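You operate a simulated robot arm through the tools that you are given. There is no shell and no other tool.

Carry out the task below with a simulated robot arm. There is one attempt and no reset: what you move stays moved.

## Task
Clamp the orange-ended block in the bed and sand off its dried glue.
Fine: then pad back and clamp open; leave the block in the bed. Set down upright: sanding pad. What is to be rubbed or washed off counts as gone when no trace of it is left.

Only the result counts: the job must be done as asked and must still hold three seconds after the hand-in. Knocking over, shifting, dropping, spilling or breaking anything else fails it.

## Robot
A 7-joint arm with a two-finger parallel gripper, fixed in place. Base frame: the origin is at the foot of the arm, x ahead of it, y to its left, z up; the work surface is at about z = 0. Lengths are in m, angles in rad, forces in N, time in s.
With the tool pointing down near the work surface it reaches from about 0.26 to 0.68 m from the base axis. Its first joint turns from -2.897 to 2.897 rad. Payload 2.5 kg.
The tool frame sits at the grasp point between the pads (the TCP): z along the fingers, y along the line on which they close. The tips reach 0.03 m beyond it. The gripper opens to 0.094 m. The fingers are 0.028 m wide and 0.01 m thick; the gripper's body (0.05 by 0.096 m) begins 0.055 m behind the TCP.
Orientation is told as [roll, pitch, yaw] about the base's x, y, z axes, in that order, counted from this pose: with the fingers straight down and closing along the base's y, the tool's x points along the base's -x, its y along +y and its z along -z.

## Interface
- The arm moves only by the tool jog_arm. Its argument "rows" is a list of rows, each an object of numbers (a shift or turn left out is 0, a gripper value left out holds the last): "rx", "ry", "rz": the turn, a rotation vector about the base's x, y, z in rad; "x", "y", "z": the shift along the base's x, y, z in m; "jaw": the finger opening in m, from 0 to 0.094. In form: [{"rx": .., "ry": .., "rz": .., "x": .., "y": .., "z": .., "jaw": ..}, ...]. A call has 1 to 20 rows; each row shifts and turns the commanded pose from where the row before left it. Rows are played at 5 a second. More than 0.05 m and 0.15 rad between two rows, or a gripper value outside its range, and nothing of the call is played. A pose out of reach is approached as far as the arm can. The call stops where the force on the tool passes 90 N (or 10 N more than at its start, if that is more) or the arm is blocked; 0.2 s more then pass. Each finger travels about 0.072 m/s and halts on what it meets, pressing with about 33 N; the grip force reading is that of the motor and also rises with nothing between the fingers. The clock runs only during rows and for 0.2 s after the last one: add rows that do not move to give the fingers time. It gives the time, the measured TCP pose, the force on the tool (base axes), the opening and the grip force at its end, in the units of the frame above (readings bear some noise), with the torque about the TCP (base axes, N m) and any sound that the robot's microphone picked up.
- Cameras (640 x 400 px; columns grow to the right, rows downward): "scene" is fixed at [0.0505, 0.4989, 0.6364]; the picture's right is [-0.22, -0.97, 0.00], its down [-0.69, 0.16, -0.71] and it looks along [0.69, -0.16, -0.71] (base axes); focal length 348 px, centre (320, 200). "wrist" rides on the gripper at [0.076, 0.014, -0.102] in the tool frame; the picture's right is [-0.18, 0.98, 0.00], its down [-0.75, -0.14, -0.64] and it looks along [-0.63, -0.12, 0.77] (tool axes); focal length 243 px, centre (320, 200). There is no depth. A picture from a camera that has moved, and an enlarged one, comes with that camera's place and axes in the base frame and with its lens.
- capture(camera): a new picture of that camera. The clock stands still meanwhile.
- inspect(camera, box): a new picture of the part [left, top, right, bottom] of that camera's present view, enlarged. The clock stands still meanwhile.
- finish_job(): hands the job in; it is judged then, once.

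Places have to be worked out from the pictures, the camera data and where the tool is seen. Open the gripper and draw the arm clear of the work before you hand the job in, unless the task says otherwise.

The tools are called as a command line: name --argument value ..., lists and objects as JSON in quotes. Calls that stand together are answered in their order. jog_arm: Moves the arm, as the interface text tells. Its arguments: {"type":"object","properties":{"rows":{"type":"array","items":{"type":"object","properties":{"rx":{"type":"number"},"ry":{"type":"number"},"rz":{"type":"number"},"x":{"type":"number"},"y":{"type":"number"},"z":{"type":"number"},"jaw":{"type":"number"}}}}},"required":["rows"]} The other tools are called the same way: capture (camera) takes a picture; inspect (camera, box) takes an enlarged picture of a part of a camera's view; finish_job () hands the job in.

At the start:

```text
time: 0.0
eef_pos: [0.483, 0.2194, 0.2745]
tool_rot: [0.001, -0.001, 0.0]
contact_force: [0.1, -0.3, -0.8]
wrist_torque: [0.03, 0.04, 0.02]
width: 0.0941
grip_force: 0.1
```

scene: 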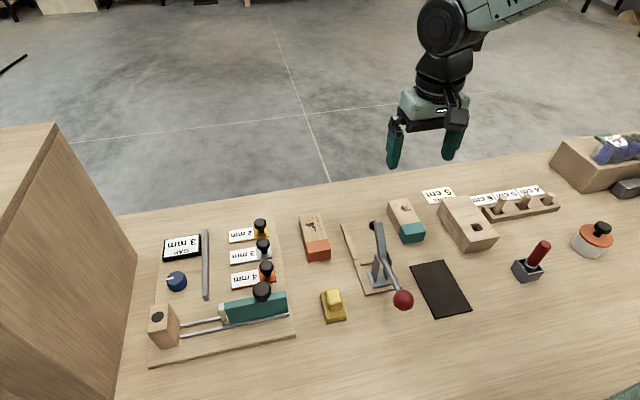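
wrist: 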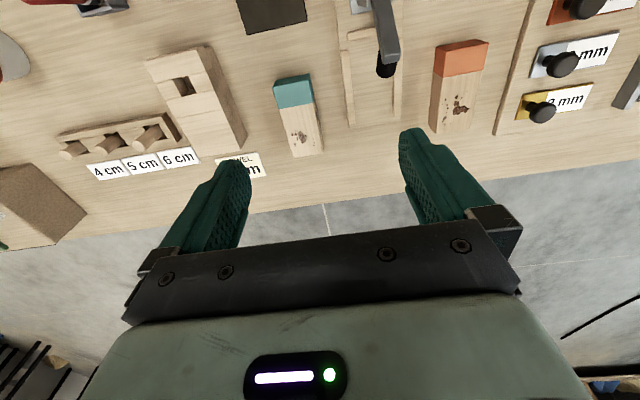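

I'll start by looking closely at the parts of the scene that matter: the orange-ended block, the clamp bed with the lever, and the yellow tool, which may be the sanding pad.

inspect --camera "scene" --box '[280, 180, 480, 330]'

inspect --camera "scene" --box '[140, 200, 360, 360]'

inspect --camera "scene" --box '[420, 120, 640, 300]'

inspect --camera "wrist" --box '[220, 0, 520, 180]'

```text
2.67 times, centred on (380, 255) of scene
camera zoom: at [0.0505, 0.4989, 0.6364], right [-0.22, -0.97, 0.0], down [-0.69, 0.16, -0.71], along [0.69, -0.16, -0.71], focal length 929 px, centre (160, 53)
```

zoom: 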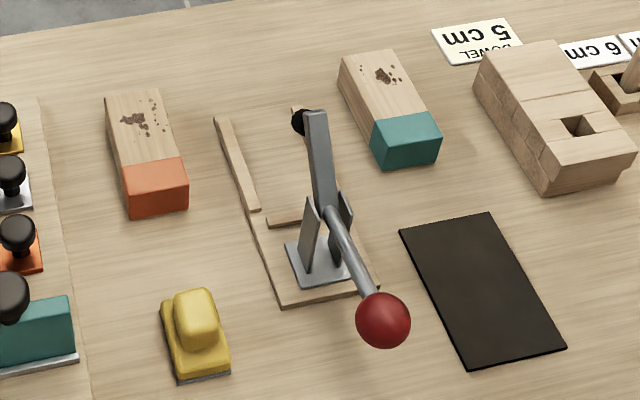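

```text
2.50 times, centred on (250, 280) of scene
camera zoom: at [0.0505, 0.4989, 0.6364], right [-0.22, -0.97, 0.0], down [-0.69, 0.16, -0.71], along [0.69, -0.16, -0.71], focal length 871 px, centre (495, 0)
```

zoom: 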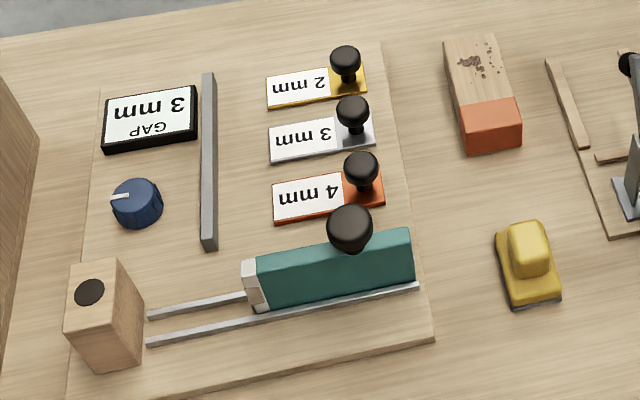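

```text
2.22 times, centred on (530, 210) of scene
camera zoom: at [0.0505, 0.4989, 0.6364], right [-0.22, -0.97, 0.0], down [-0.69, 0.16, -0.71], along [0.69, -0.16, -0.71], focal length 774 px, centre (-147, 178)
```

zoom: 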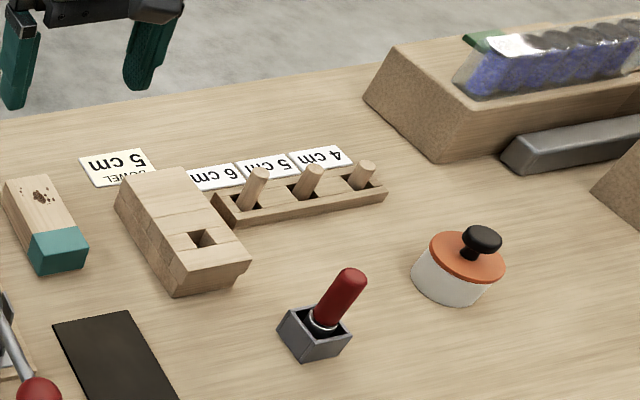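

```text
2.13 times, centred on (370, 90) of wrist
camera zoom: at [0.4063, 0.2353, 0.3789], right [0.18, 0.98, 0.0], down [0.75, -0.14, 0.64], along [0.63, -0.12, -0.77], focal length 518 px, centre (213, 435)
```

zoom: 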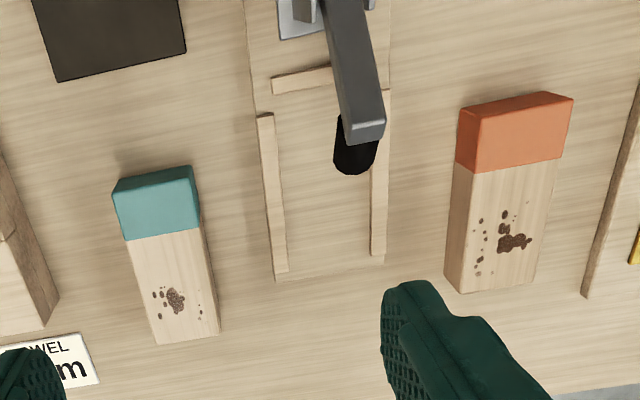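

The orange-ended block (glue on its top), the bed with its rails and toggle clamp, and the yellow pad are all visible. I'll zoom further to measure each one.

inspect --camera "scene" --box '[290, 205, 350, 270]'

inspect --camera "scene" --box '[335, 210, 425, 320]'

inspect --camera "scene" --box '[310, 275, 360, 330]'

inspect --camera "wrist" --box '[330, 0, 430, 140]'

```text
6.15 times, centred on (320, 238) of scene
camera zoom: at [0.0505, 0.4989, 0.6364], right [-0.22, -0.97, 0.0], down [-0.69, 0.16, -0.71], along [0.69, -0.16, -0.71], focal length 2144 px, centre (320, -31)
```

zoom: 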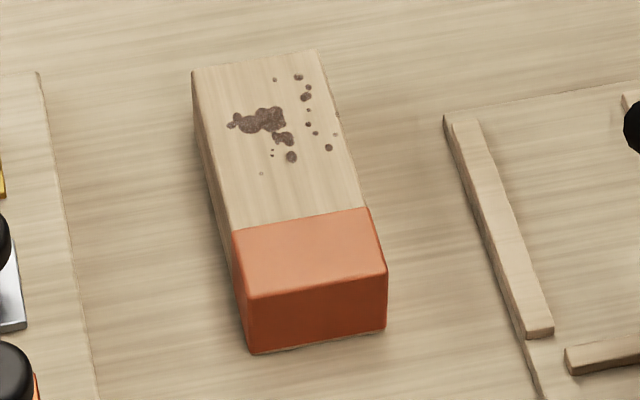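

```text
3.64 times, centred on (380, 265) of scene
camera zoom: at [0.0505, 0.4989, 0.6364], right [-0.22, -0.97, 0.0], down [-0.69, 0.16, -0.71], along [0.69, -0.16, -0.71], focal length 1267 px, centre (102, -36)
```

zoom: 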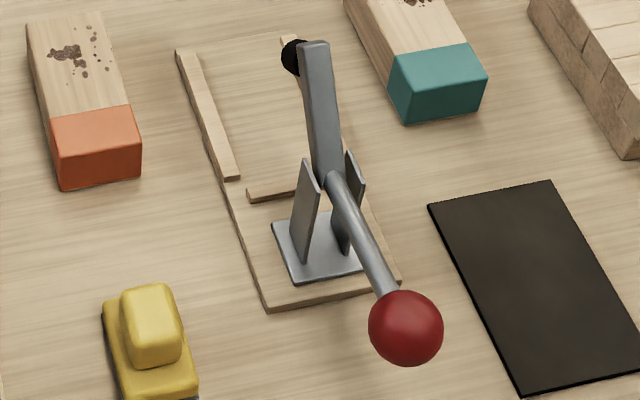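

```text
7.27 times, centred on (335, 302) of scene
camera zoom: at [0.0505, 0.4989, 0.6364], right [-0.22, -0.97, 0.0], down [-0.69, 0.16, -0.71], along [0.69, -0.16, -0.71], focal length 2534 px, centre (211, -546)
```

zoom: 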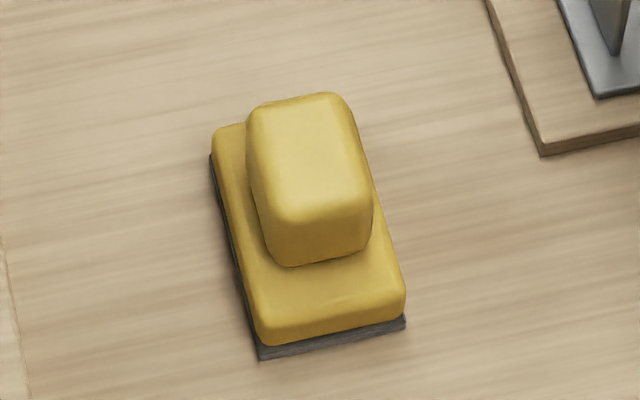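

```text
2.86 times, centred on (380, 70) of wrist
camera zoom: at [0.4063, 0.2353, 0.3789], right [0.18, 0.98, 0.0], down [0.75, -0.14, 0.64], along [0.63, -0.12, -0.77], focal length 693 px, centre (149, 571)
```

zoom: 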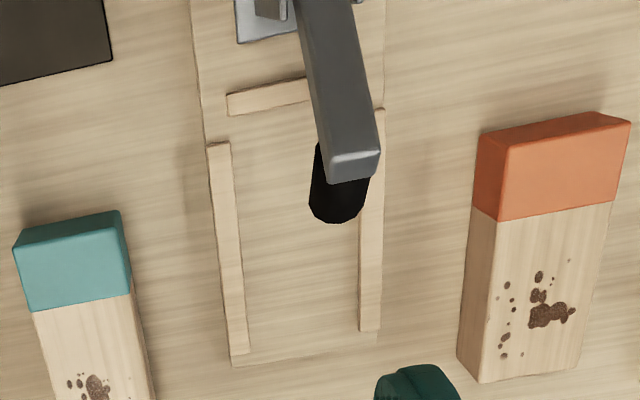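

Working from the pixels, the orange block lies along x at about x 0.488–0.597, y 0.375–0.424, 0.032 high. The bed has its stop at x≈0.454 and rails at y≈0.261 and 0.320, and the pad is at about (0.371, 0.400). The camera sits on the tool's -x side and would come close to the clamp arm, so I'll test turning the tool about z. That also gives me other views.

jog_arm --rows '[{"rz": 0.15, "z": 0.01}, {"rz": 0.15, "z": 0.01}, {"rz": 0.15}, {"rz": 0.15}, {"rz": 0.15}, {"rz": 0.15}, {"rz": 0.15}, {"rz": 0.15}, {"rz": 0.15}, {"rz": 0.15}, {"rz": 0.07}, {}]'

```text
time: 2.6
eef_pos: [0.4838, 0.2205, 0.2949]
tool_rot: [0.0, 0.0, 1.571]
contact_force: [0.0, 0.2, 0.2]
wrist_torque: [-0.01, 0.01, -0.01]
width: 0.094
grip_force: 0.1
```

The tool turns freely to +90°, so the wrist camera now looks towards +y. I'll move it beside the clamp for a side view.

jog_arm --rows '[{"x": -0.03, "y": -0.025, "z": -0.03}, {"x": -0.03, "y": -0.025, "z": -0.03}, {"x": -0.02, "y": -0.01, "z": -0.025}, {}]'

capture --camera "wrist"

capture --camera "scene"

```text
time: 3.6
eef_pos: [0.4016, 0.1608, 0.2095]
tool_rot: [0.001, 0.0, 1.569]
contact_force: [0.6, -0.2, 0.4]
wrist_torque: [0.01, 0.0, 0.01]
width: 0.0938
grip_force: 0.1
```

```text
taken
camera wrist: at [0.3871, 0.0852, 0.3134], right [-0.98, 0.19, 0.0], down [0.14, 0.75, 0.64], along [0.12, 0.63, -0.77], focal length 243 px, centre (320, 200)
```

wrist: 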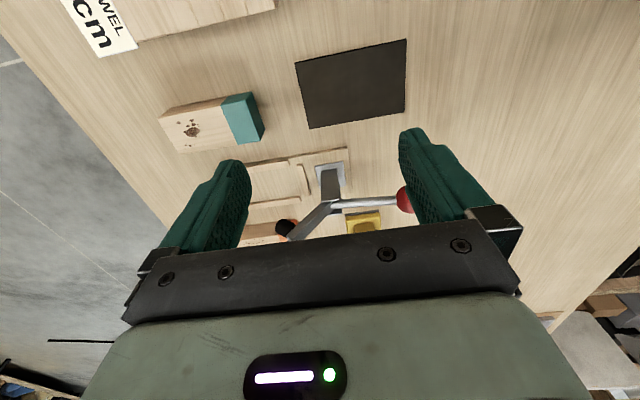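

```text
taken
```

scene: 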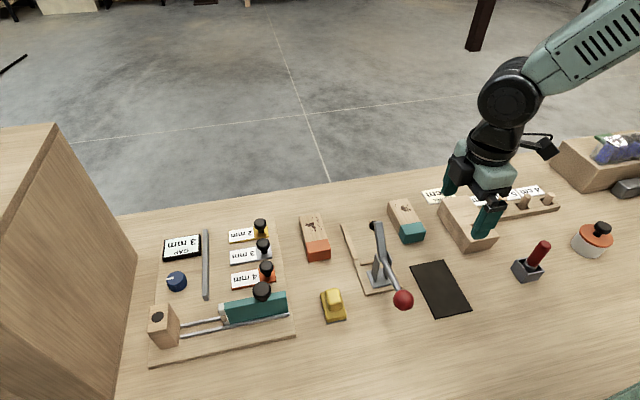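

The side view shows the bent lever: the handle lies back almost level and the plunger arm is raised, so the clamp is open. I'll enlarge it to measure the pivot, ball and plunger.

inspect --camera "wrist" --box '[240, 140, 420, 250]'

```text
3.56 times, centred on (330, 195) of wrist
camera zoom: at [0.3871, 0.0852, 0.3134], right [-0.98, 0.19, 0.0], down [0.14, 0.75, 0.64], along [0.12, 0.63, -0.77], focal length 863 px, centre (284, 218)
```

zoom: 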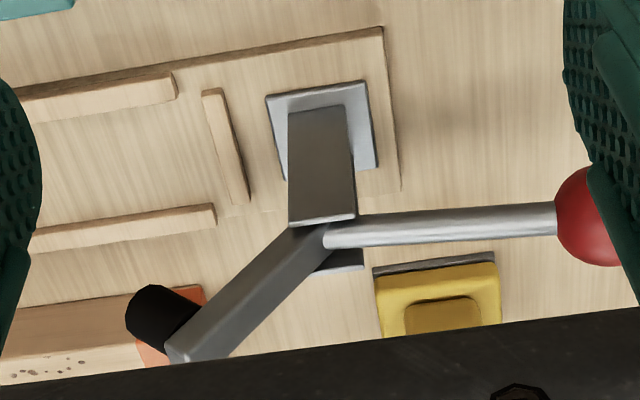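

Combining both views puts the ball at about (0.314, 0.291, 0.088), the pivot near (0.412, 0.291, 0.073) and the plunger end near (0.473, 0.102). Closing therefore means swinging the ball up and forward by about 54°. I'll check rail height and the bed edges more closely.

inspect --camera "scene" --box '[336, 215, 376, 265]'

inspect --camera "wrist" --box '[240, 145, 320, 215]'

```text
8.00 times, centred on (356, 240) of scene
camera zoom: at [0.0505, 0.4989, 0.6364], right [-0.22, -0.97, 0.0], down [-0.69, 0.16, -0.71], along [0.69, -0.16, -0.71], focal length 2787 px, centre (32, -120)
```

zoom: 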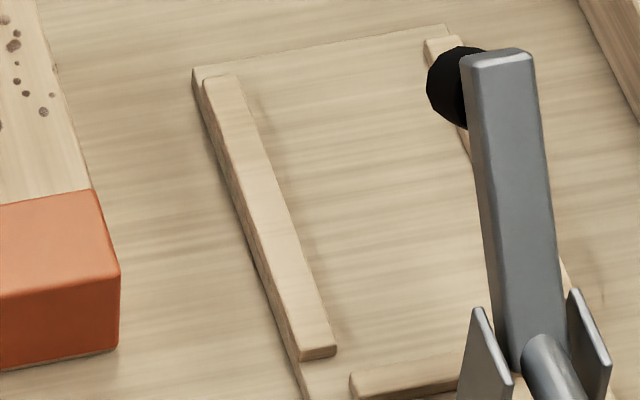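

```text
5.71 times, centred on (280, 180) of wrist
camera zoom: at [0.3871, 0.0852, 0.3134], right [-0.98, 0.19, 0.0], down [0.14, 0.75, 0.64], along [0.12, 0.63, -0.77], focal length 1386 px, centre (549, 314)
```

zoom: 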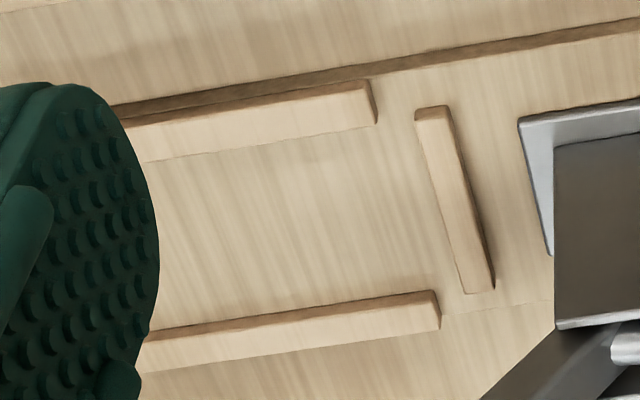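

The rails are low (tops around z≈0.013), with inner faces at y≈0.261 and 0.320 and the stop face at x≈0.456. The block should therefore sit with its centre near (0.512, 0.291). I'll lift clear and finish turning to 180°, which puts the camera on the side away from the clamp.

jog_arm --rows '[{"z": 0.04}, {"z": 0.03, "rz": 0.15}, {"rz": 0.15}, {"rz": 0.15}, {"rz": 0.15}, {"rz": 0.15}, {"rz": 0.15}, {"rz": 0.15}, {"rz": 0.15}, {"rz": 0.15}, {"rz": 0.15}, {"rz": 0.072}, {}]'

```text
time: 6.4
eef_pos: [0.4034, 0.1594, 0.2792]
tool_rot: [0.001, 0.0, -3.143]
contact_force: [-0.4, -0.4, -0.3]
wrist_torque: [-0.01, 0.0, -0.03]
width: 0.0941
grip_force: 0.1
```

180° is reachable. Next I move above the orange block at z≈0.2 and check alignment with the wrist camera.

jog_arm --rows '[{"x": 0.0221, "y": 0.0343}, {"x": 0.0221, "y": 0.0343}, {"x": 0.0221, "y": 0.0343}, {"x": 0.0221, "y": 0.0343}, {"x": 0.0221, "y": 0.0343}, {"x": 0.0221, "y": 0.0343}, {"x": 0.0221, "y": 0.0343}, {"z": -0.04}, {"z": -0.04}, {}]'

capture --camera "wrist"

capture --camera "scene"

```text
time: 8.6
eef_pos: [0.5443, 0.3867, 0.1984]
tool_rot: [-0.001, -0.001, 3.141]
contact_force: [0.8, -0.3, -0.1]
wrist_torque: [-0.01, -0.01, 0.0]
width: 0.0941
grip_force: 0.0
out of reach, approached as far as the arm can: row 7
```

```text
taken
camera wrist: at [0.6195, 0.373, 0.3039], right [-0.18, -0.98, 0.0], down [-0.75, 0.14, 0.64], along [-0.63, 0.12, -0.77], focal length 243 px, centre (320, 200)
```

wrist: 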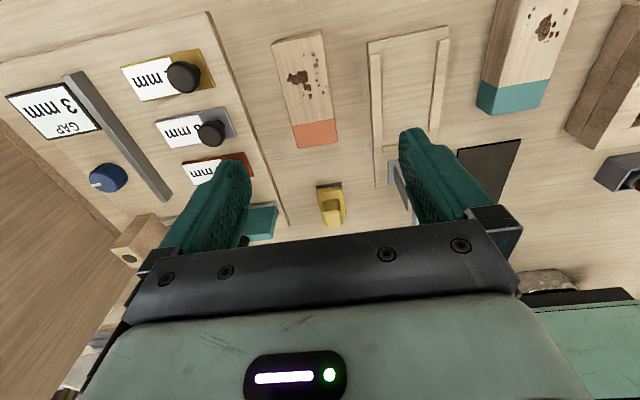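

```text
taken
```

scene: 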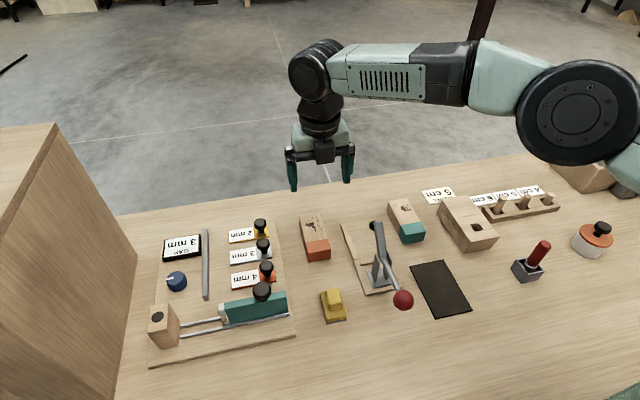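

The arm stopped slightly short, since row 7 was at the reach limit. I'll verify the block's pose from this viewpoint before descending.

inspect --camera "wrist" --box '[240, 10, 480, 190]'

```text
2.22 times, centred on (360, 100) of wrist
camera zoom: at [0.6195, 0.373, 0.3039], right [-0.18, -0.98, 0.0], down [-0.75, 0.14, 0.64], along [-0.63, 0.12, -0.77], focal length 539 px, centre (231, 422)
```

zoom: 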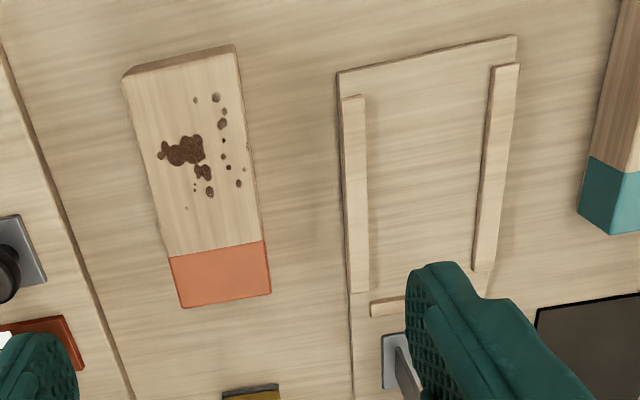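

From here the block reads x 0.483–0.593, y 0.3755–0.425 with yaw ~0, and the rails and stop match my earlier figures. I'll shift over the block centreline and descend to z≈0.044 so the fingertips grip it well above rail height.

jog_arm --rows '[{"x": 0.003, "y": 0.0135, "jaw": 0.085}, {"z": -0.04}, {"z": -0.04}, {"z": -0.03}, {}, {}]'

capture --camera "wrist"

inspect --camera "scene" --box '[260, 140, 420, 290]'

```text
time: 10.0
eef_pos: [0.5423, 0.3949, 0.0918]
tool_rot: [0.0, -0.001, 3.139]
contact_force: [0.1, 0.5, 0.0]
wrist_torque: [-0.02, 0.01, -0.01]
width: 0.0854
grip_force: 0.2
out of reach, approached as far as the arm can: row 1, 3
```

```text
taken
camera wrist: at [0.6174, 0.3819, 0.1956], right [-0.19, -0.98, 0.0], down [-0.75, 0.14, 0.64], along [-0.63, 0.12, -0.77], focal length 243 px, centre (320, 200)
```

wrist: 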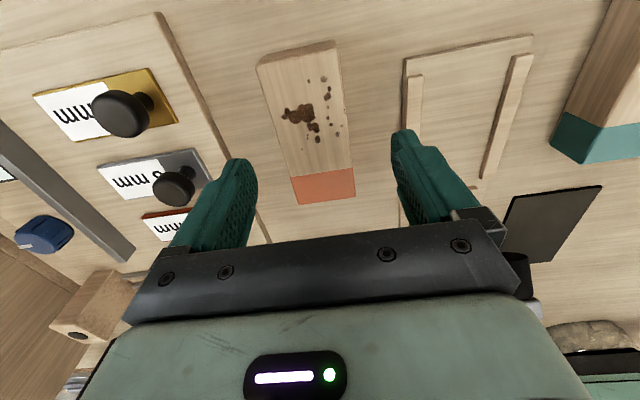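

```text
2.67 times, centred on (340, 215) of scene
camera zoom: at [0.0505, 0.4989, 0.6364], right [-0.22, -0.97, 0.0], down [-0.69, 0.16, -0.71], along [0.69, -0.16, -0.71], focal length 929 px, centre (267, 160)
```

zoom: 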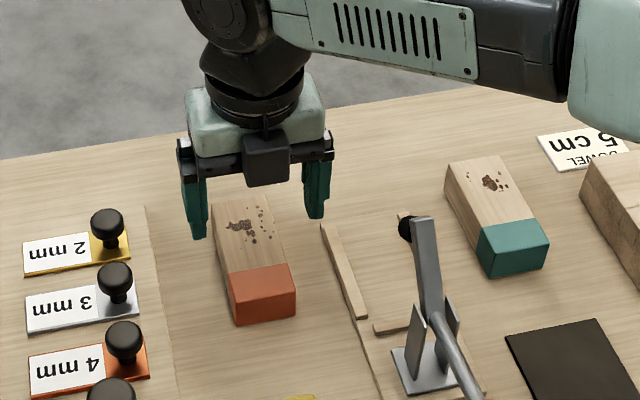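

The arm is at its reach limit near (0.542, 0.395). A black box sticks out on the hand's -x side, so I'll look at its size, because it has to clear the clamp plunger later.

inspect --camera "scene" --box '[295, 150, 395, 240]'

```text
4.44 times, centred on (345, 195) of scene
camera zoom: at [0.0505, 0.4989, 0.6364], right [-0.22, -0.97, 0.0], down [-0.69, 0.16, -0.71], along [0.69, -0.16, -0.71], focal length 1549 px, centre (209, 222)
```

zoom: 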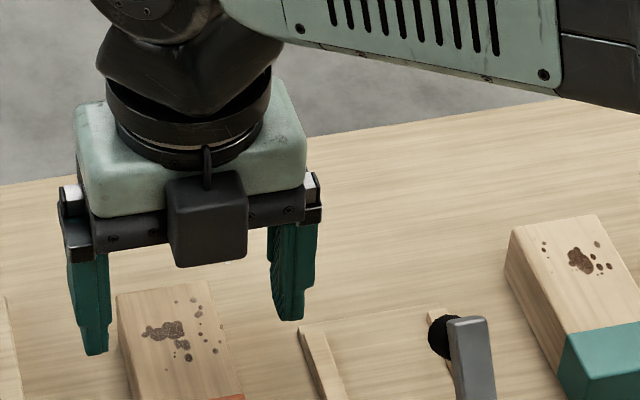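

The box reaches about 45 mm from the TCP towards -x, from 60 mm above it. So I'll first place the block in the bed offset towards +x, then regrip it near its free end and slide it to the stop. I move to (0.535, 0.400), which is within reach, and lower to z≈0.044.

jog_arm --rows '[{"x": -0.0073, "y": 0.0051}, {"z": -0.024}, {"z": -0.0235}, {}, {}]'

capture --camera "wrist"

```text
time: 11.2
eef_pos: [0.5301, 0.3972, 0.0436]
tool_rot: [0.0, 0.001, 3.14]
contact_force: [-0.3, -0.4, 0.3]
wrist_torque: [-0.01, 0.02, 0.0]
width: 0.0848
grip_force: 0.0
out of reach, approached as far as the arm can: row 3
```

```text
taken
camera wrist: at [0.606, 0.3836, 0.1472], right [-0.19, -0.98, 0.0], down [-0.75, 0.14, 0.64], along [-0.63, 0.12, -0.77], focal length 243 px, centre (320, 200)
```

wrist: 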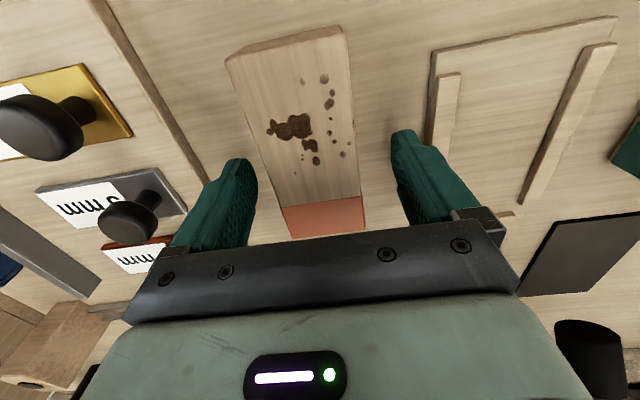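

The fingers straddle the block. I nudge y onto the centreline and close the jaws.

jog_arm --rows '[{"x": -0.004, "y": 0.003}, {}, {"jaw": 0.04}, {}, {}, {}]'

```text
time: 12.6
eef_pos: [0.528, 0.3996, 0.0424]
tool_rot: [0.0, 0.002, 3.14]
contact_force: [0.5, 0.9, 0.5]
wrist_torque: [-0.03, -0.02, 0.0]
width: 0.0492
grip_force: 32.3
```

The grip holds at 49 mm width and 32 N. I'll lift 5 cm, carry it over to the bed centreline (y≈0.2905) with x slightly forward, and pause above the bed to check.

jog_arm --rows '[{"z": 0.025}, {"z": 0.03}, {"y": -0.035, "x": 0.005}, {"y": -0.037, "x": 0.005}, {"y": -0.0371, "x": 0.005}, {}, {}]'

capture --camera "wrist"

inspect --camera "scene" --box '[280, 140, 440, 300]'

```text
time: 14.2
eef_pos: [0.5415, 0.288, 0.0962]
tool_rot: [0.002, 0.0, 3.14]
contact_force: [0.1, -0.8, -0.9]
wrist_torque: [0.02, -0.02, -0.01]
width: 0.0491
grip_force: 32.9
```

```text
taken
camera wrist: at [0.6185, 0.2757, 0.1999], right [-0.18, -0.98, 0.0], down [-0.75, 0.14, 0.64], along [-0.63, 0.12, -0.77], focal length 243 px, centre (320, 200)
```

wrist: 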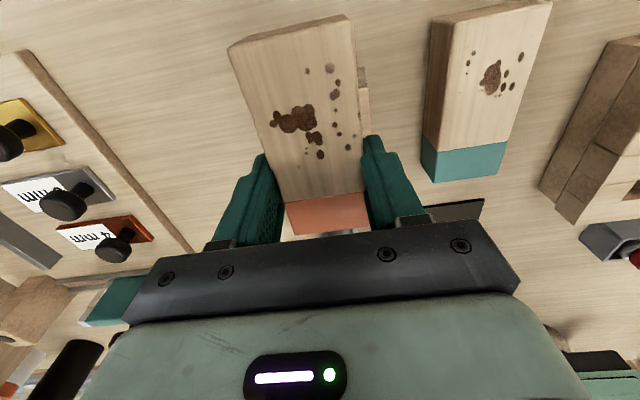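

```text
2.50 times, centred on (360, 220) of scene
camera zoom: at [0.0505, 0.4989, 0.6364], right [-0.22, -0.97, 0.0], down [-0.69, 0.16, -0.71], along [0.69, -0.16, -0.71], focal length 871 px, centre (220, 150)
```

zoom: 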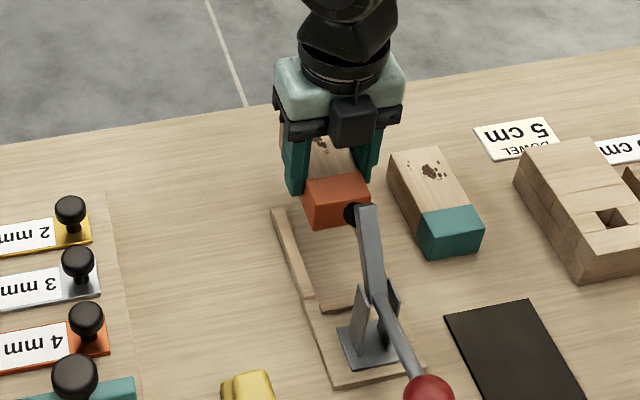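

The block hangs over the bed with its orange end toward the clamp and clear of the plunger. I correct y by +2.5 mm and lower it to just above the bed.

jog_arm --rows '[{"y": 0.0025}, {"z": -0.02}, {"z": -0.018}, {}, {}]'

inspect --camera "scene" --box '[310, 180, 430, 290]'

inspect --camera "wrist" --box '[200, 0, 460, 200]'

```text
time: 15.4
eef_pos: [0.5424, 0.2942, 0.0583]
tool_rot: [0.0, 0.0, 3.14]
contact_force: [0.9, -0.3, -0.5]
wrist_torque: [-0.01, 0.01, 0.01]
width: 0.0493
grip_force: 33.0
```

```text
3.64 times, centred on (370, 235) of scene
camera zoom: at [0.0505, 0.4989, 0.6364], right [-0.22, -0.97, 0.0], down [-0.69, 0.16, -0.71], along [0.69, -0.16, -0.71], focal length 1267 px, centre (138, 73)
```

zoom: 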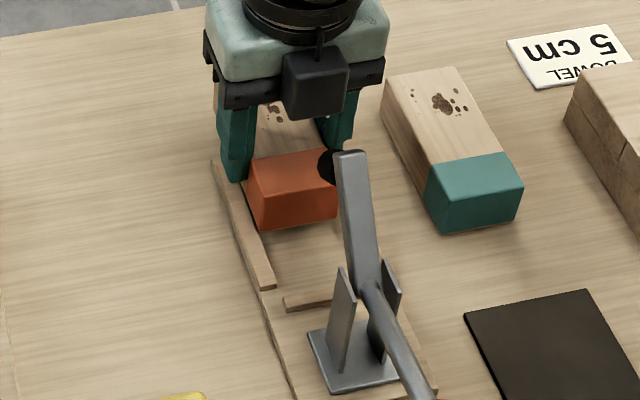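

```text
2.00 times, centred on (330, 100) of wrist
camera zoom: at [0.6181, 0.2811, 0.1623], right [-0.19, -0.98, 0.0], down [-0.75, 0.14, 0.64], along [-0.63, 0.12, -0.77], focal length 485 px, centre (300, 400)
```

zoom: 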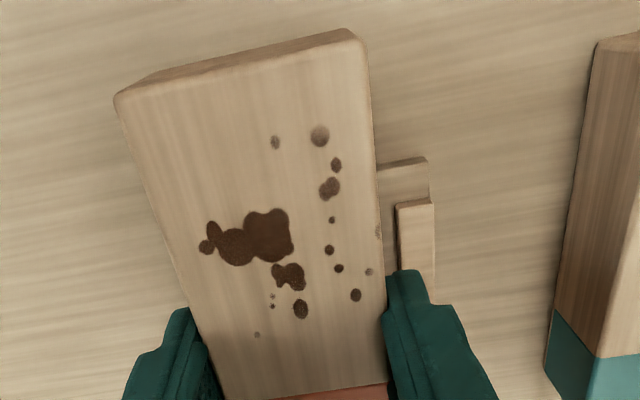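

The readings carry a couple of mm of noise. The wrist picture puts the block at y 0.270–0.3205 against rails at 0.2613 and 0.3195, so I'm about 5 mm too far in +y. I shift back -4.5 mm and lower slowly.

jog_arm --rows '[{"y": -0.0045}, {"z": -0.002}, {"z": -0.002}, {"z": -0.001}, {}]'

inspect --camera "wrist" --box '[200, 0, 460, 200]'

inspect --camera "scene" --box '[330, 200, 400, 270]'

```text
time: 16.6
eef_pos: [0.5422, 0.2894, 0.0552]
tool_rot: [0.0, 0.002, 3.14]
contact_force: [-0.1, -0.3, -1.2]
wrist_torque: [-0.01, -0.05, 0.01]
width: 0.0492
grip_force: 32.7
```

```text
2.00 times, centred on (330, 100) of wrist
camera zoom: at [0.6178, 0.2759, 0.1584], right [-0.19, -0.98, 0.0], down [-0.75, 0.14, 0.64], along [-0.63, 0.12, -0.77], focal length 485 px, centre (300, 400)
```

zoom: 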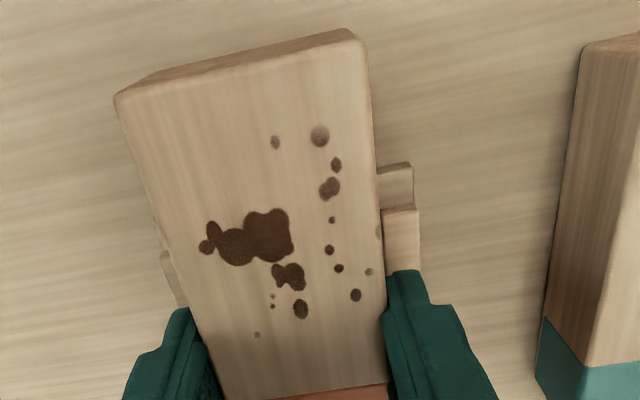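

```text
5.71 times, centred on (365, 235) of scene
camera zoom: at [0.0505, 0.4989, 0.6364], right [-0.22, -0.97, 0.0], down [-0.69, 0.16, -0.71], along [0.69, -0.16, -0.71], focal length 1991 px, centre (63, 0)
```

zoom: 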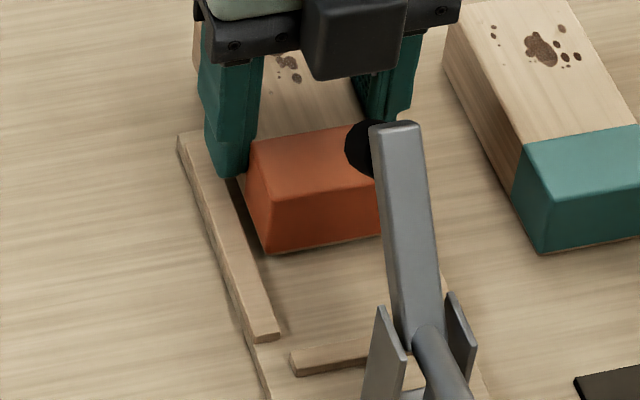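

The block now sits between the rails, with both visible on either side. I keep lowering in small steps to feel for bed contact.

jog_arm --rows '[{"z": -0.0015}, {"z": -0.0015}, {"z": -0.0015}, {}]'

```text
time: 17.6
eef_pos: [0.5424, 0.2885, 0.0511]
tool_rot: [0.001, 0.0, 3.139]
contact_force: [-4.4, -1.5, 10.9]
wrist_torque: [-0.15, 0.21, 0.01]
width: 0.0493
grip_force: 33.4
```

There's about 11 N of upward contact with the block bottom near z≈0.009. I'll check it's resting on the bed and not on a rail.

inspect --camera "scene" --box '[330, 200, 400, 270]'

inspect --camera "wrist" --box '[240, 0, 440, 180]'

```text
5.71 times, centred on (365, 235) of scene
camera zoom: at [0.0505, 0.4989, 0.6364], right [-0.22, -0.97, 0.0], down [-0.69, 0.16, -0.71], along [0.69, -0.16, -0.71], focal length 1991 px, centre (63, 0)
```

zoom: 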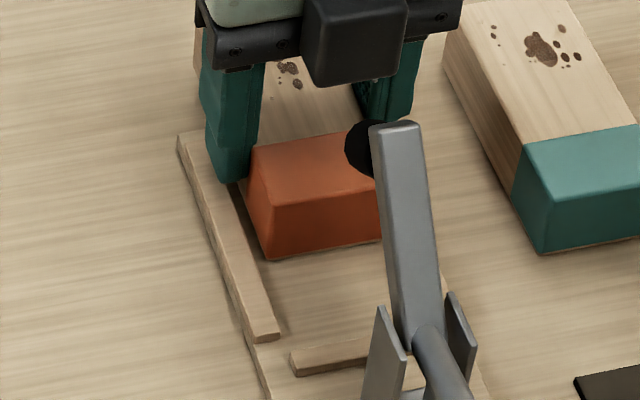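

```text
2.22 times, centred on (340, 90) of wrist
camera zoom: at [0.6182, 0.2751, 0.1544], right [-0.19, -0.98, 0.0], down [-0.75, 0.14, 0.64], along [-0.63, 0.12, -0.77], focal length 539 px, centre (276, 444)
```

zoom: 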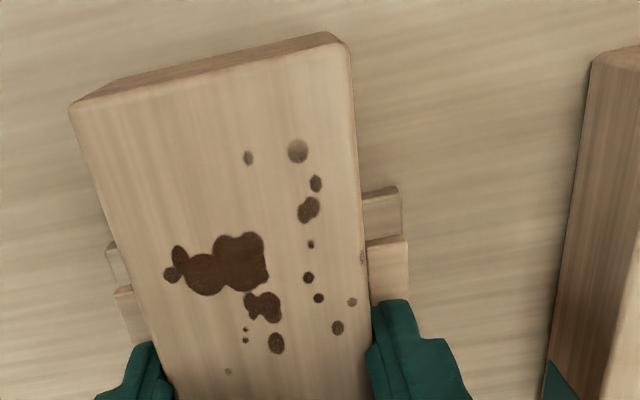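

The block rests flat between the rails with its free end near x≈0.609. I ease the pressure slightly, open the jaws, shift +x 3 cm along the block and regrip near its free end.

jog_arm --rows '[{"z": 0.001}, {"jaw": 0.07}, {}, {"z": 0.001}, {"x": 0.011}, {"x": 0.011}, {"x": 0.01}, {}, {"jaw": 0.04}, {}, {}, {}]'

capture --camera "wrist"

inspect --camera "scene" --box '[310, 180, 430, 290]'

```text
time: 20.2
eef_pos: [0.5739, 0.2872, 0.0501]
tool_rot: [-0.001, 0.0, 3.139]
contact_force: [-0.9, 0.3, 0.5]
wrist_torque: [0.03, 0.01, -0.01]
width: 0.0492
grip_force: 32.9
```

```text
taken
camera wrist: at [0.6507, 0.2744, 0.1544], right [-0.19, -0.98, 0.0], down [-0.75, 0.14, 0.64], along [-0.63, 0.12, -0.77], focal length 243 px, centre (320, 200)
```

wrist: 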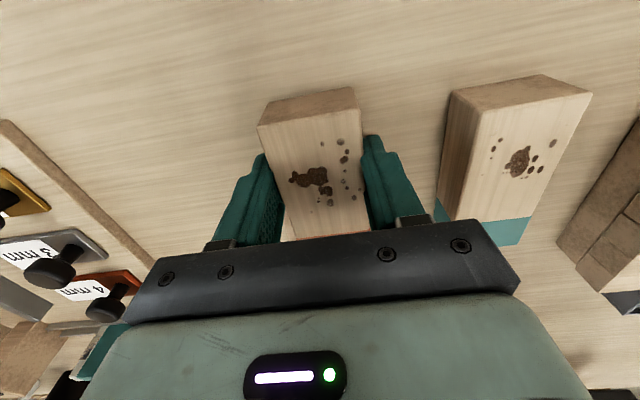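

```text
3.64 times, centred on (370, 235) of scene
camera zoom: at [0.0505, 0.4989, 0.6364], right [-0.22, -0.97, 0.0], down [-0.69, 0.16, -0.71], along [0.69, -0.16, -0.71], focal length 1267 px, centre (138, 73)
```

zoom: 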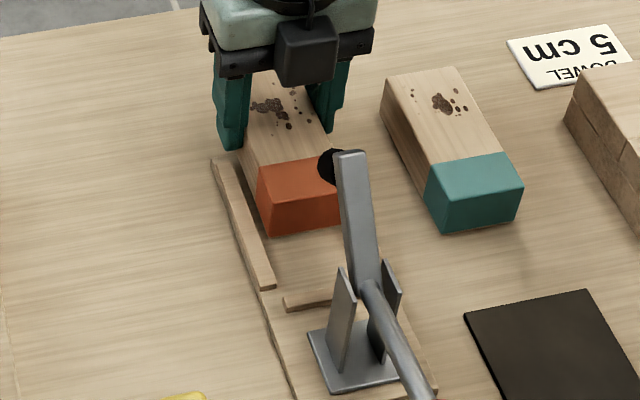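

Regripped near the free end. I lift 2 mm and slide towards the stop, with most of the distance first.

jog_arm --rows '[{"z": 0.002}, {"x": -0.01}, {"x": -0.01}, {"x": -0.01}, {"x": -0.005}, {}]'

inspect --camera "scene" --box '[330, 200, 410, 280]'

capture --camera "wrist"

```text
time: 21.6
eef_pos: [0.5399, 0.2878, 0.0507]
tool_rot: [-0.001, 0.001, 3.141]
contact_force: [0.4, -0.1, 0.3]
wrist_torque: [0.03, -0.02, 0.0]
width: 0.0494
grip_force: 32.6
```

```text
5.00 times, centred on (370, 240) of scene
camera zoom: at [0.0505, 0.4989, 0.6364], right [-0.22, -0.97, 0.0], down [-0.69, 0.16, -0.71], along [0.69, -0.16, -0.71], focal length 1742 px, centre (70, 0)
```

zoom: 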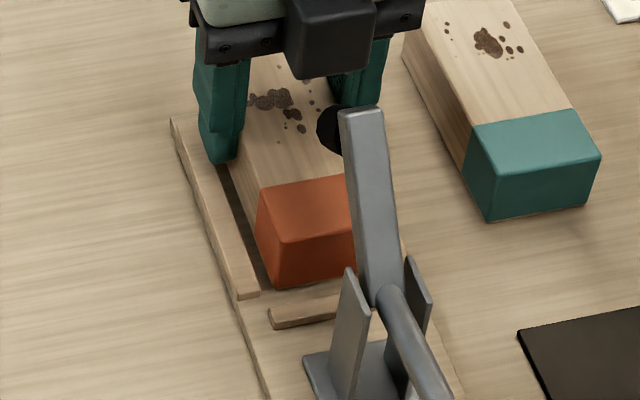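

```text
taken
camera wrist: at [0.615, 0.2744, 0.1556], right [-0.19, -0.98, 0.0], down [-0.75, 0.14, 0.64], along [-0.63, 0.12, -0.77], focal length 243 px, centre (320, 200)
```

wrist: 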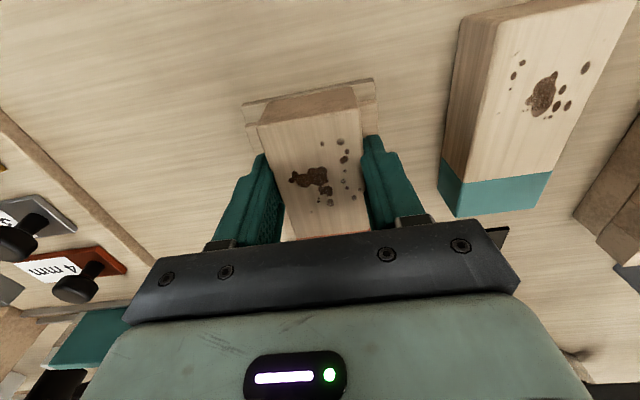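

About 8–10 mm remain to the stop, with the hand clear of the plunger. I continue in small steps and watch the x force.

jog_arm --rows '[{"x": -0.002}, {"x": -0.002}, {"x": -0.002}, {}]'

inspect --camera "scene" --box '[340, 220, 400, 280]'

```text
time: 22.6
eef_pos: [0.5326, 0.2892, 0.0529]
tool_rot: [0.001, 0.001, 3.139]
contact_force: [0.5, -0.2, -0.5]
wrist_torque: [-0.02, -0.01, -0.01]
width: 0.0491
grip_force: 33.4
```

```text
6.67 times, centred on (370, 250) of scene
camera zoom: at [0.0505, 0.4989, 0.6364], right [-0.22, -0.97, 0.0], down [-0.69, 0.16, -0.71], along [0.69, -0.16, -0.71], focal length 2323 px, centre (-13, -133)
```

zoom: 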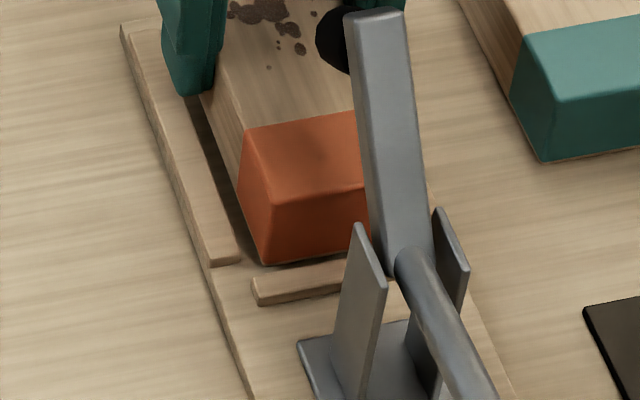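

There's still a visible gap, so I continue stepping toward the stop.

jog_arm --rows '[{"x": -0.0015}, {"x": -0.0015}, {"x": -0.001}, {}]'

```text
time: 23.6
eef_pos: [0.5297, 0.2886, 0.0529]
tool_rot: [-0.002, 0.004, 3.141]
contact_force: [10.3, 1.4, -3.9]
wrist_torque: [0.1, -0.62, 0.11]
width: 0.0495
grip_force: 32.9
```

The stop is felt (10 N in x). I back off 1 mm, lower onto the bed and check for contact.

jog_arm --rows '[{"x": 0.001}, {"z": -0.001}, {"z": -0.001}, {"z": -0.001}, {}]'

inspect --camera "scene" --box '[340, 220, 400, 280]'

```text
time: 24.8
eef_pos: [0.5302, 0.2887, 0.0502]
tool_rot: [0.0, 0.001, 3.14]
contact_force: [6.0, 0.4, 4.0]
wrist_torque: [-0.05, 0.17, 0.08]
width: 0.0492
grip_force: 33.6
```

```text
6.67 times, centred on (370, 250) of scene
camera zoom: at [0.0505, 0.4989, 0.6364], right [-0.22, -0.97, 0.0], down [-0.69, 0.16, -0.71], along [0.69, -0.16, -0.71], focal length 2323 px, centre (-13, -133)
```

zoom: 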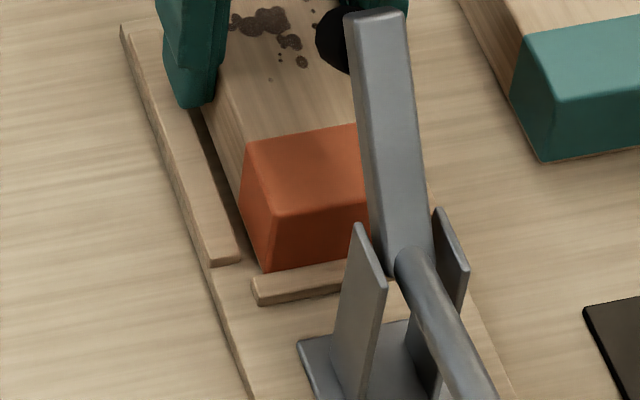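

The block sits against the stop and on the bed. I open and rise straight up.

jog_arm --rows '[{"jaw": 0.07}, {}, {}, {"z": 0.02}, {"z": 0.04}, {"z": 0.05}, {"z": 0.05}, {}]'

capture --camera "wrist"

capture --camera "scene"

```text
time: 26.6
eef_pos: [0.5317, 0.2882, 0.2108]
tool_rot: [-0.001, 0.0, 3.139]
contact_force: [-0.5, -0.7, 0.3]
wrist_torque: [0.02, -0.02, 0.01]
width: 0.0701
grip_force: 0.0
```

```text
taken
camera wrist: at [0.6069, 0.2764, 0.3152], right [-0.19, -0.98, 0.0], down [-0.75, 0.14, 0.64], along [-0.63, 0.12, -0.77], focal length 243 px, centre (320, 200)
```

wrist: 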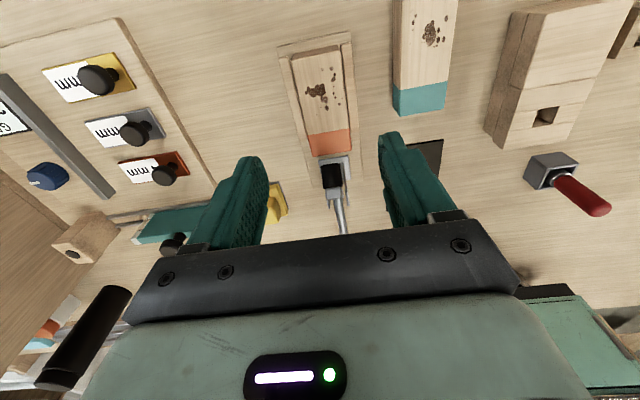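

```text
taken
```

scene: 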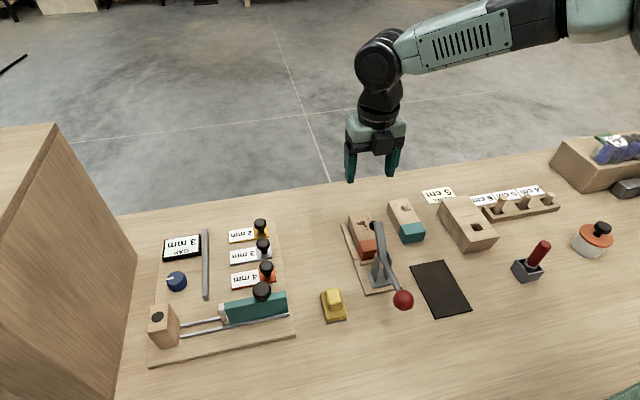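

The block is in the bed against the stop. Next is the clamp: I move high over to above the ball handle (≈0.314, 0.2915).

jog_arm --rows '[{"x": -0.0436, "y": 0.001}, {"x": -0.0436}, {"x": -0.0436}, {"x": -0.0436}, {"x": -0.0436, "y": 0.001}, {}, {}]'

capture --camera "wrist"

inspect --camera "scene" --box '[300, 140, 500, 340]'

```text
time: 28.2
eef_pos: [0.3161, 0.2903, 0.2128]
tool_rot: [-0.001, -0.001, 3.14]
contact_force: [-0.1, 0.0, 0.4]
wrist_torque: [-0.03, -0.01, 0.04]
width: 0.0698
grip_force: 0.1
```

```text
taken
camera wrist: at [0.3913, 0.2769, 0.3167], right [-0.18, -0.98, 0.0], down [-0.75, 0.14, 0.64], along [-0.63, 0.12, -0.77], focal length 243 px, centre (320, 200)
```

wrist: 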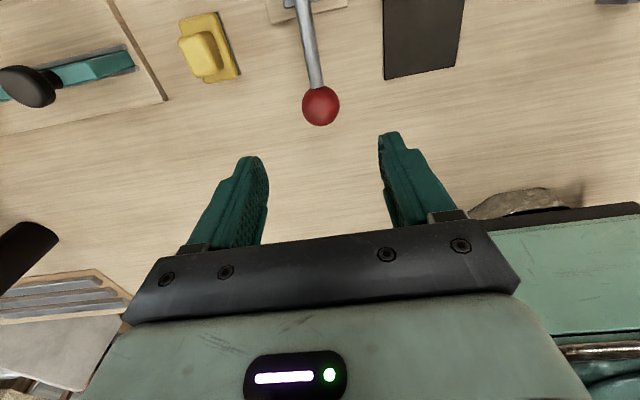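

```text
2.00 times, centred on (400, 240) of scene
camera zoom: at [0.0505, 0.4989, 0.6364], right [-0.22, -0.97, 0.0], down [-0.69, 0.16, -0.71], along [0.69, -0.16, -0.71], focal length 697 px, centre (160, 120)
```

zoom: 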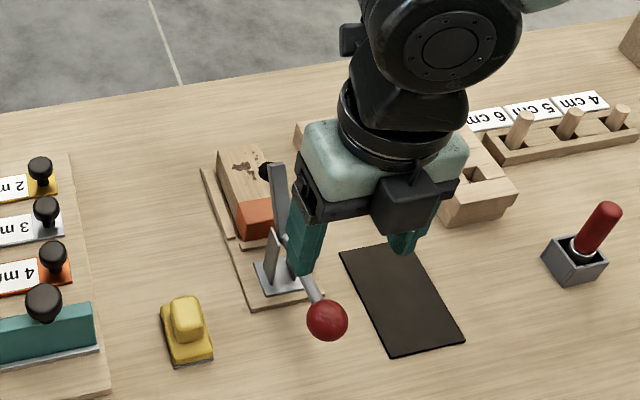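

From the wrist view the ball centre is (0.315, 0.290, ~0.088), directly below the tool. I descend with open fingers to the ball's height.

jog_arm --rows '[{"z": -0.04}, {"z": -0.04}, {"z": -0.03}, {"z": -0.014}, {}]'

capture --camera "wrist"

inspect --camera "scene" --box '[320, 200, 480, 340]'

```text
time: 29.4
eef_pos: [0.3124, 0.2909, 0.0876]
tool_rot: [0.0, 0.0, 3.141]
contact_force: [1.5, 0.0, 0.4]
wrist_torque: [0.03, 0.01, 0.03]
width: 0.07
grip_force: 0.1
```

```text
taken
camera wrist: at [0.3877, 0.2777, 0.192], right [-0.18, -0.98, 0.0], down [-0.75, 0.14, 0.64], along [-0.63, 0.12, -0.77], focal length 243 px, centre (320, 200)
```

wrist: 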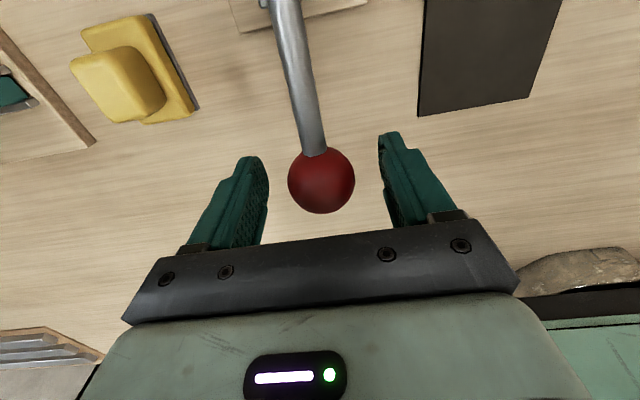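

```text
2.86 times, centred on (400, 270) of scene
camera zoom: at [0.0505, 0.4989, 0.6364], right [-0.22, -0.97, 0.0], down [-0.69, 0.16, -0.71], along [0.69, -0.16, -0.71], focal length 996 px, centre (91, 0)
```

zoom: 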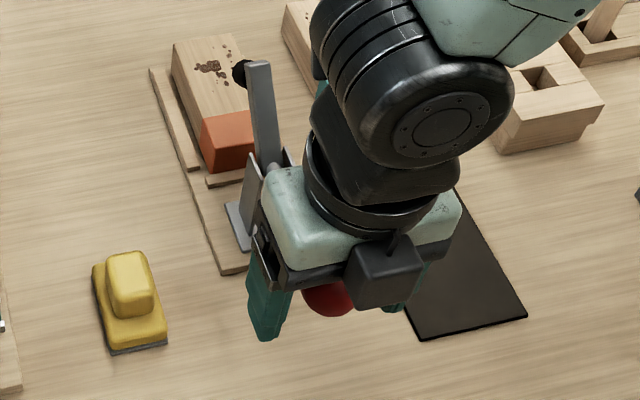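

The ball is between the fingers and only about 3 mm off. I nudge +x 2 mm and -z 2 mm and close on it.

jog_arm --rows '[{"x": 0.002, "z": -0.002}, {"jaw": 0.025}, {}, {}, {}]'

```text
time: 30.6
eef_pos: [0.3154, 0.2904, 0.0861]
tool_rot: [0.002, -0.001, 3.141]
contact_force: [1.0, -4.5, 0.3]
wrist_torque: [0.02, 0.06, -0.01]
width: 0.0354
grip_force: 44.9
```

The ball is gripped (35 mm). I start swinging it up along the arc about the pivot, first part only, watching the forces.

jog_arm --rows '[{"x": 0.0014, "z": 0.007}, {"x": 0.0018, "z": 0.0066}, {"x": 0.0022, "z": 0.0064}, {"x": 0.0027, "z": 0.0063}, {}]'

capture --camera "wrist"

inspect --camera "scene" --box '[320, 200, 480, 340]'

```text
time: 31.8
eef_pos: [0.3201, 0.2899, 0.1098]
tool_rot: [0.004, -0.002, 3.142]
contact_force: [-20.3, -10.6, -6.3]
wrist_torque: [-0.04, 1.24, -0.06]
width: 0.0355
grip_force: 44.8
```

```text
taken
camera wrist: at [0.3957, 0.2769, 0.2137], right [-0.18, -0.98, 0.0], down [-0.75, 0.14, 0.64], along [-0.63, 0.12, -0.76], focal length 243 px, centre (320, 200)
```

wrist: 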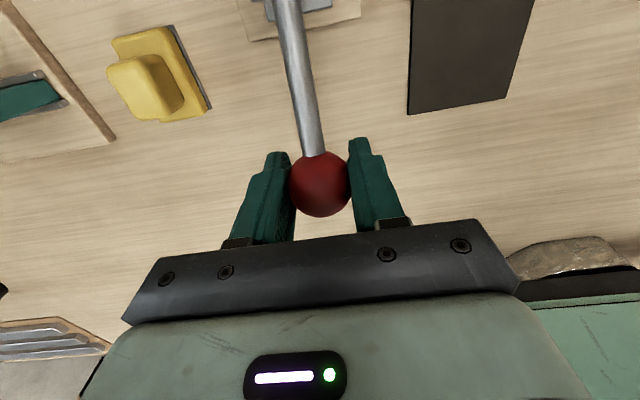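

```text
2.86 times, centred on (400, 270) of scene
camera zoom: at [0.0505, 0.4989, 0.6364], right [-0.22, -0.97, 0.0], down [-0.69, 0.16, -0.71], along [0.69, -0.16, -0.71], focal length 996 px, centre (91, 0)
```

zoom: 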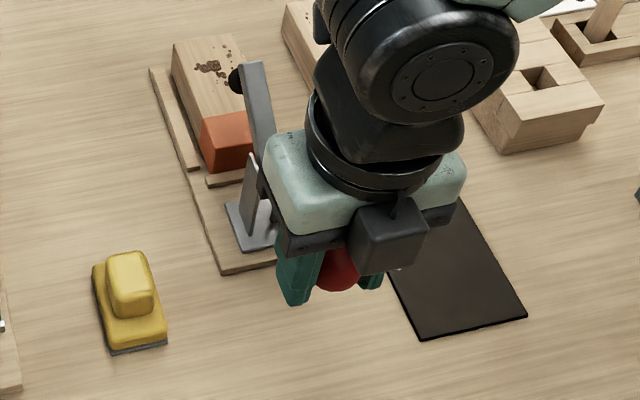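

The lever is swinging and the plunger is coming down, with about 13 N tangential resistance and some radial preload inward. I correct slightly outward and in y, and continue.

jog_arm --rows '[{"x": 0.0006, "y": -0.0008, "z": 0.0061}, {"x": 0.0033, "z": 0.006}, {"x": 0.0037, "z": 0.0057}, {"x": 0.0041, "z": 0.0054}, {}]'

inspect --camera "scene" --box '[320, 200, 480, 340]'

```text
time: 33.0
eef_pos: [0.3323, 0.2898, 0.134]
tool_rot: [0.002, -0.005, -3.139]
contact_force: [-35.1, -4.9, 7.9]
wrist_torque: [-0.13, 1.33, -0.05]
width: 0.0359
grip_force: 44.8
```

```text
2.86 times, centred on (400, 270) of scene
camera zoom: at [0.0505, 0.4989, 0.6364], right [-0.22, -0.97, 0.0], down [-0.69, 0.16, -0.71], along [0.69, -0.16, -0.71], focal length 996 px, centre (91, 0)
```

zoom: 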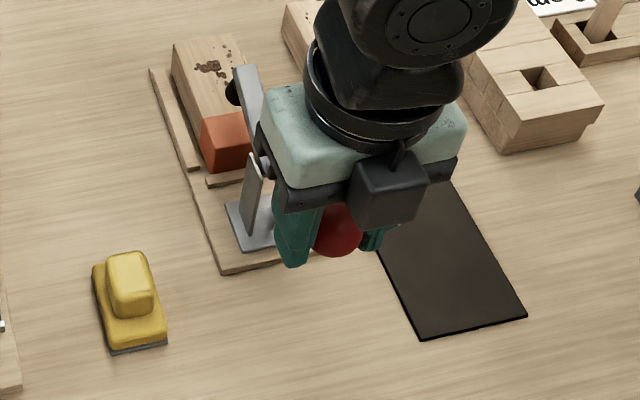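

Fitting the ball positions gives a pivot at (0.4155, 0.077) with R≈0.101. The lever has turned about 29°. I continue along the corrected arc a few more steps.

jog_arm --rows '[{"x": 0.0025, "y": -0.0003, "z": 0.0066}, {"x": 0.0046, "z": 0.0054}, {"x": 0.005, "z": 0.005}, {}]'

inspect --camera "scene" --box '[320, 200, 480, 340]'

```text
time: 34.0
eef_pos: [0.3437, 0.2904, 0.151]
tool_rot: [0.002, -0.001, 3.141]
contact_force: [-27.6, 1.7, 9.8]
wrist_torque: [0.01, 1.35, 0.08]
width: 0.0358
grip_force: 44.6
```

```text
2.86 times, centred on (400, 270) of scene
camera zoom: at [0.0505, 0.4989, 0.6364], right [-0.22, -0.97, 0.0], down [-0.69, 0.16, -0.71], along [0.69, -0.16, -0.71], focal length 996 px, centre (91, 0)
```

zoom: 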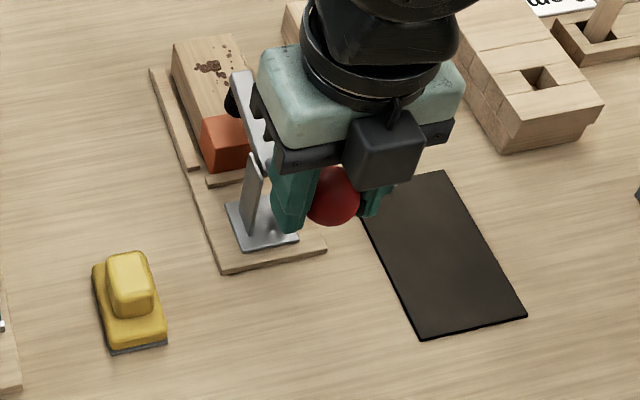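

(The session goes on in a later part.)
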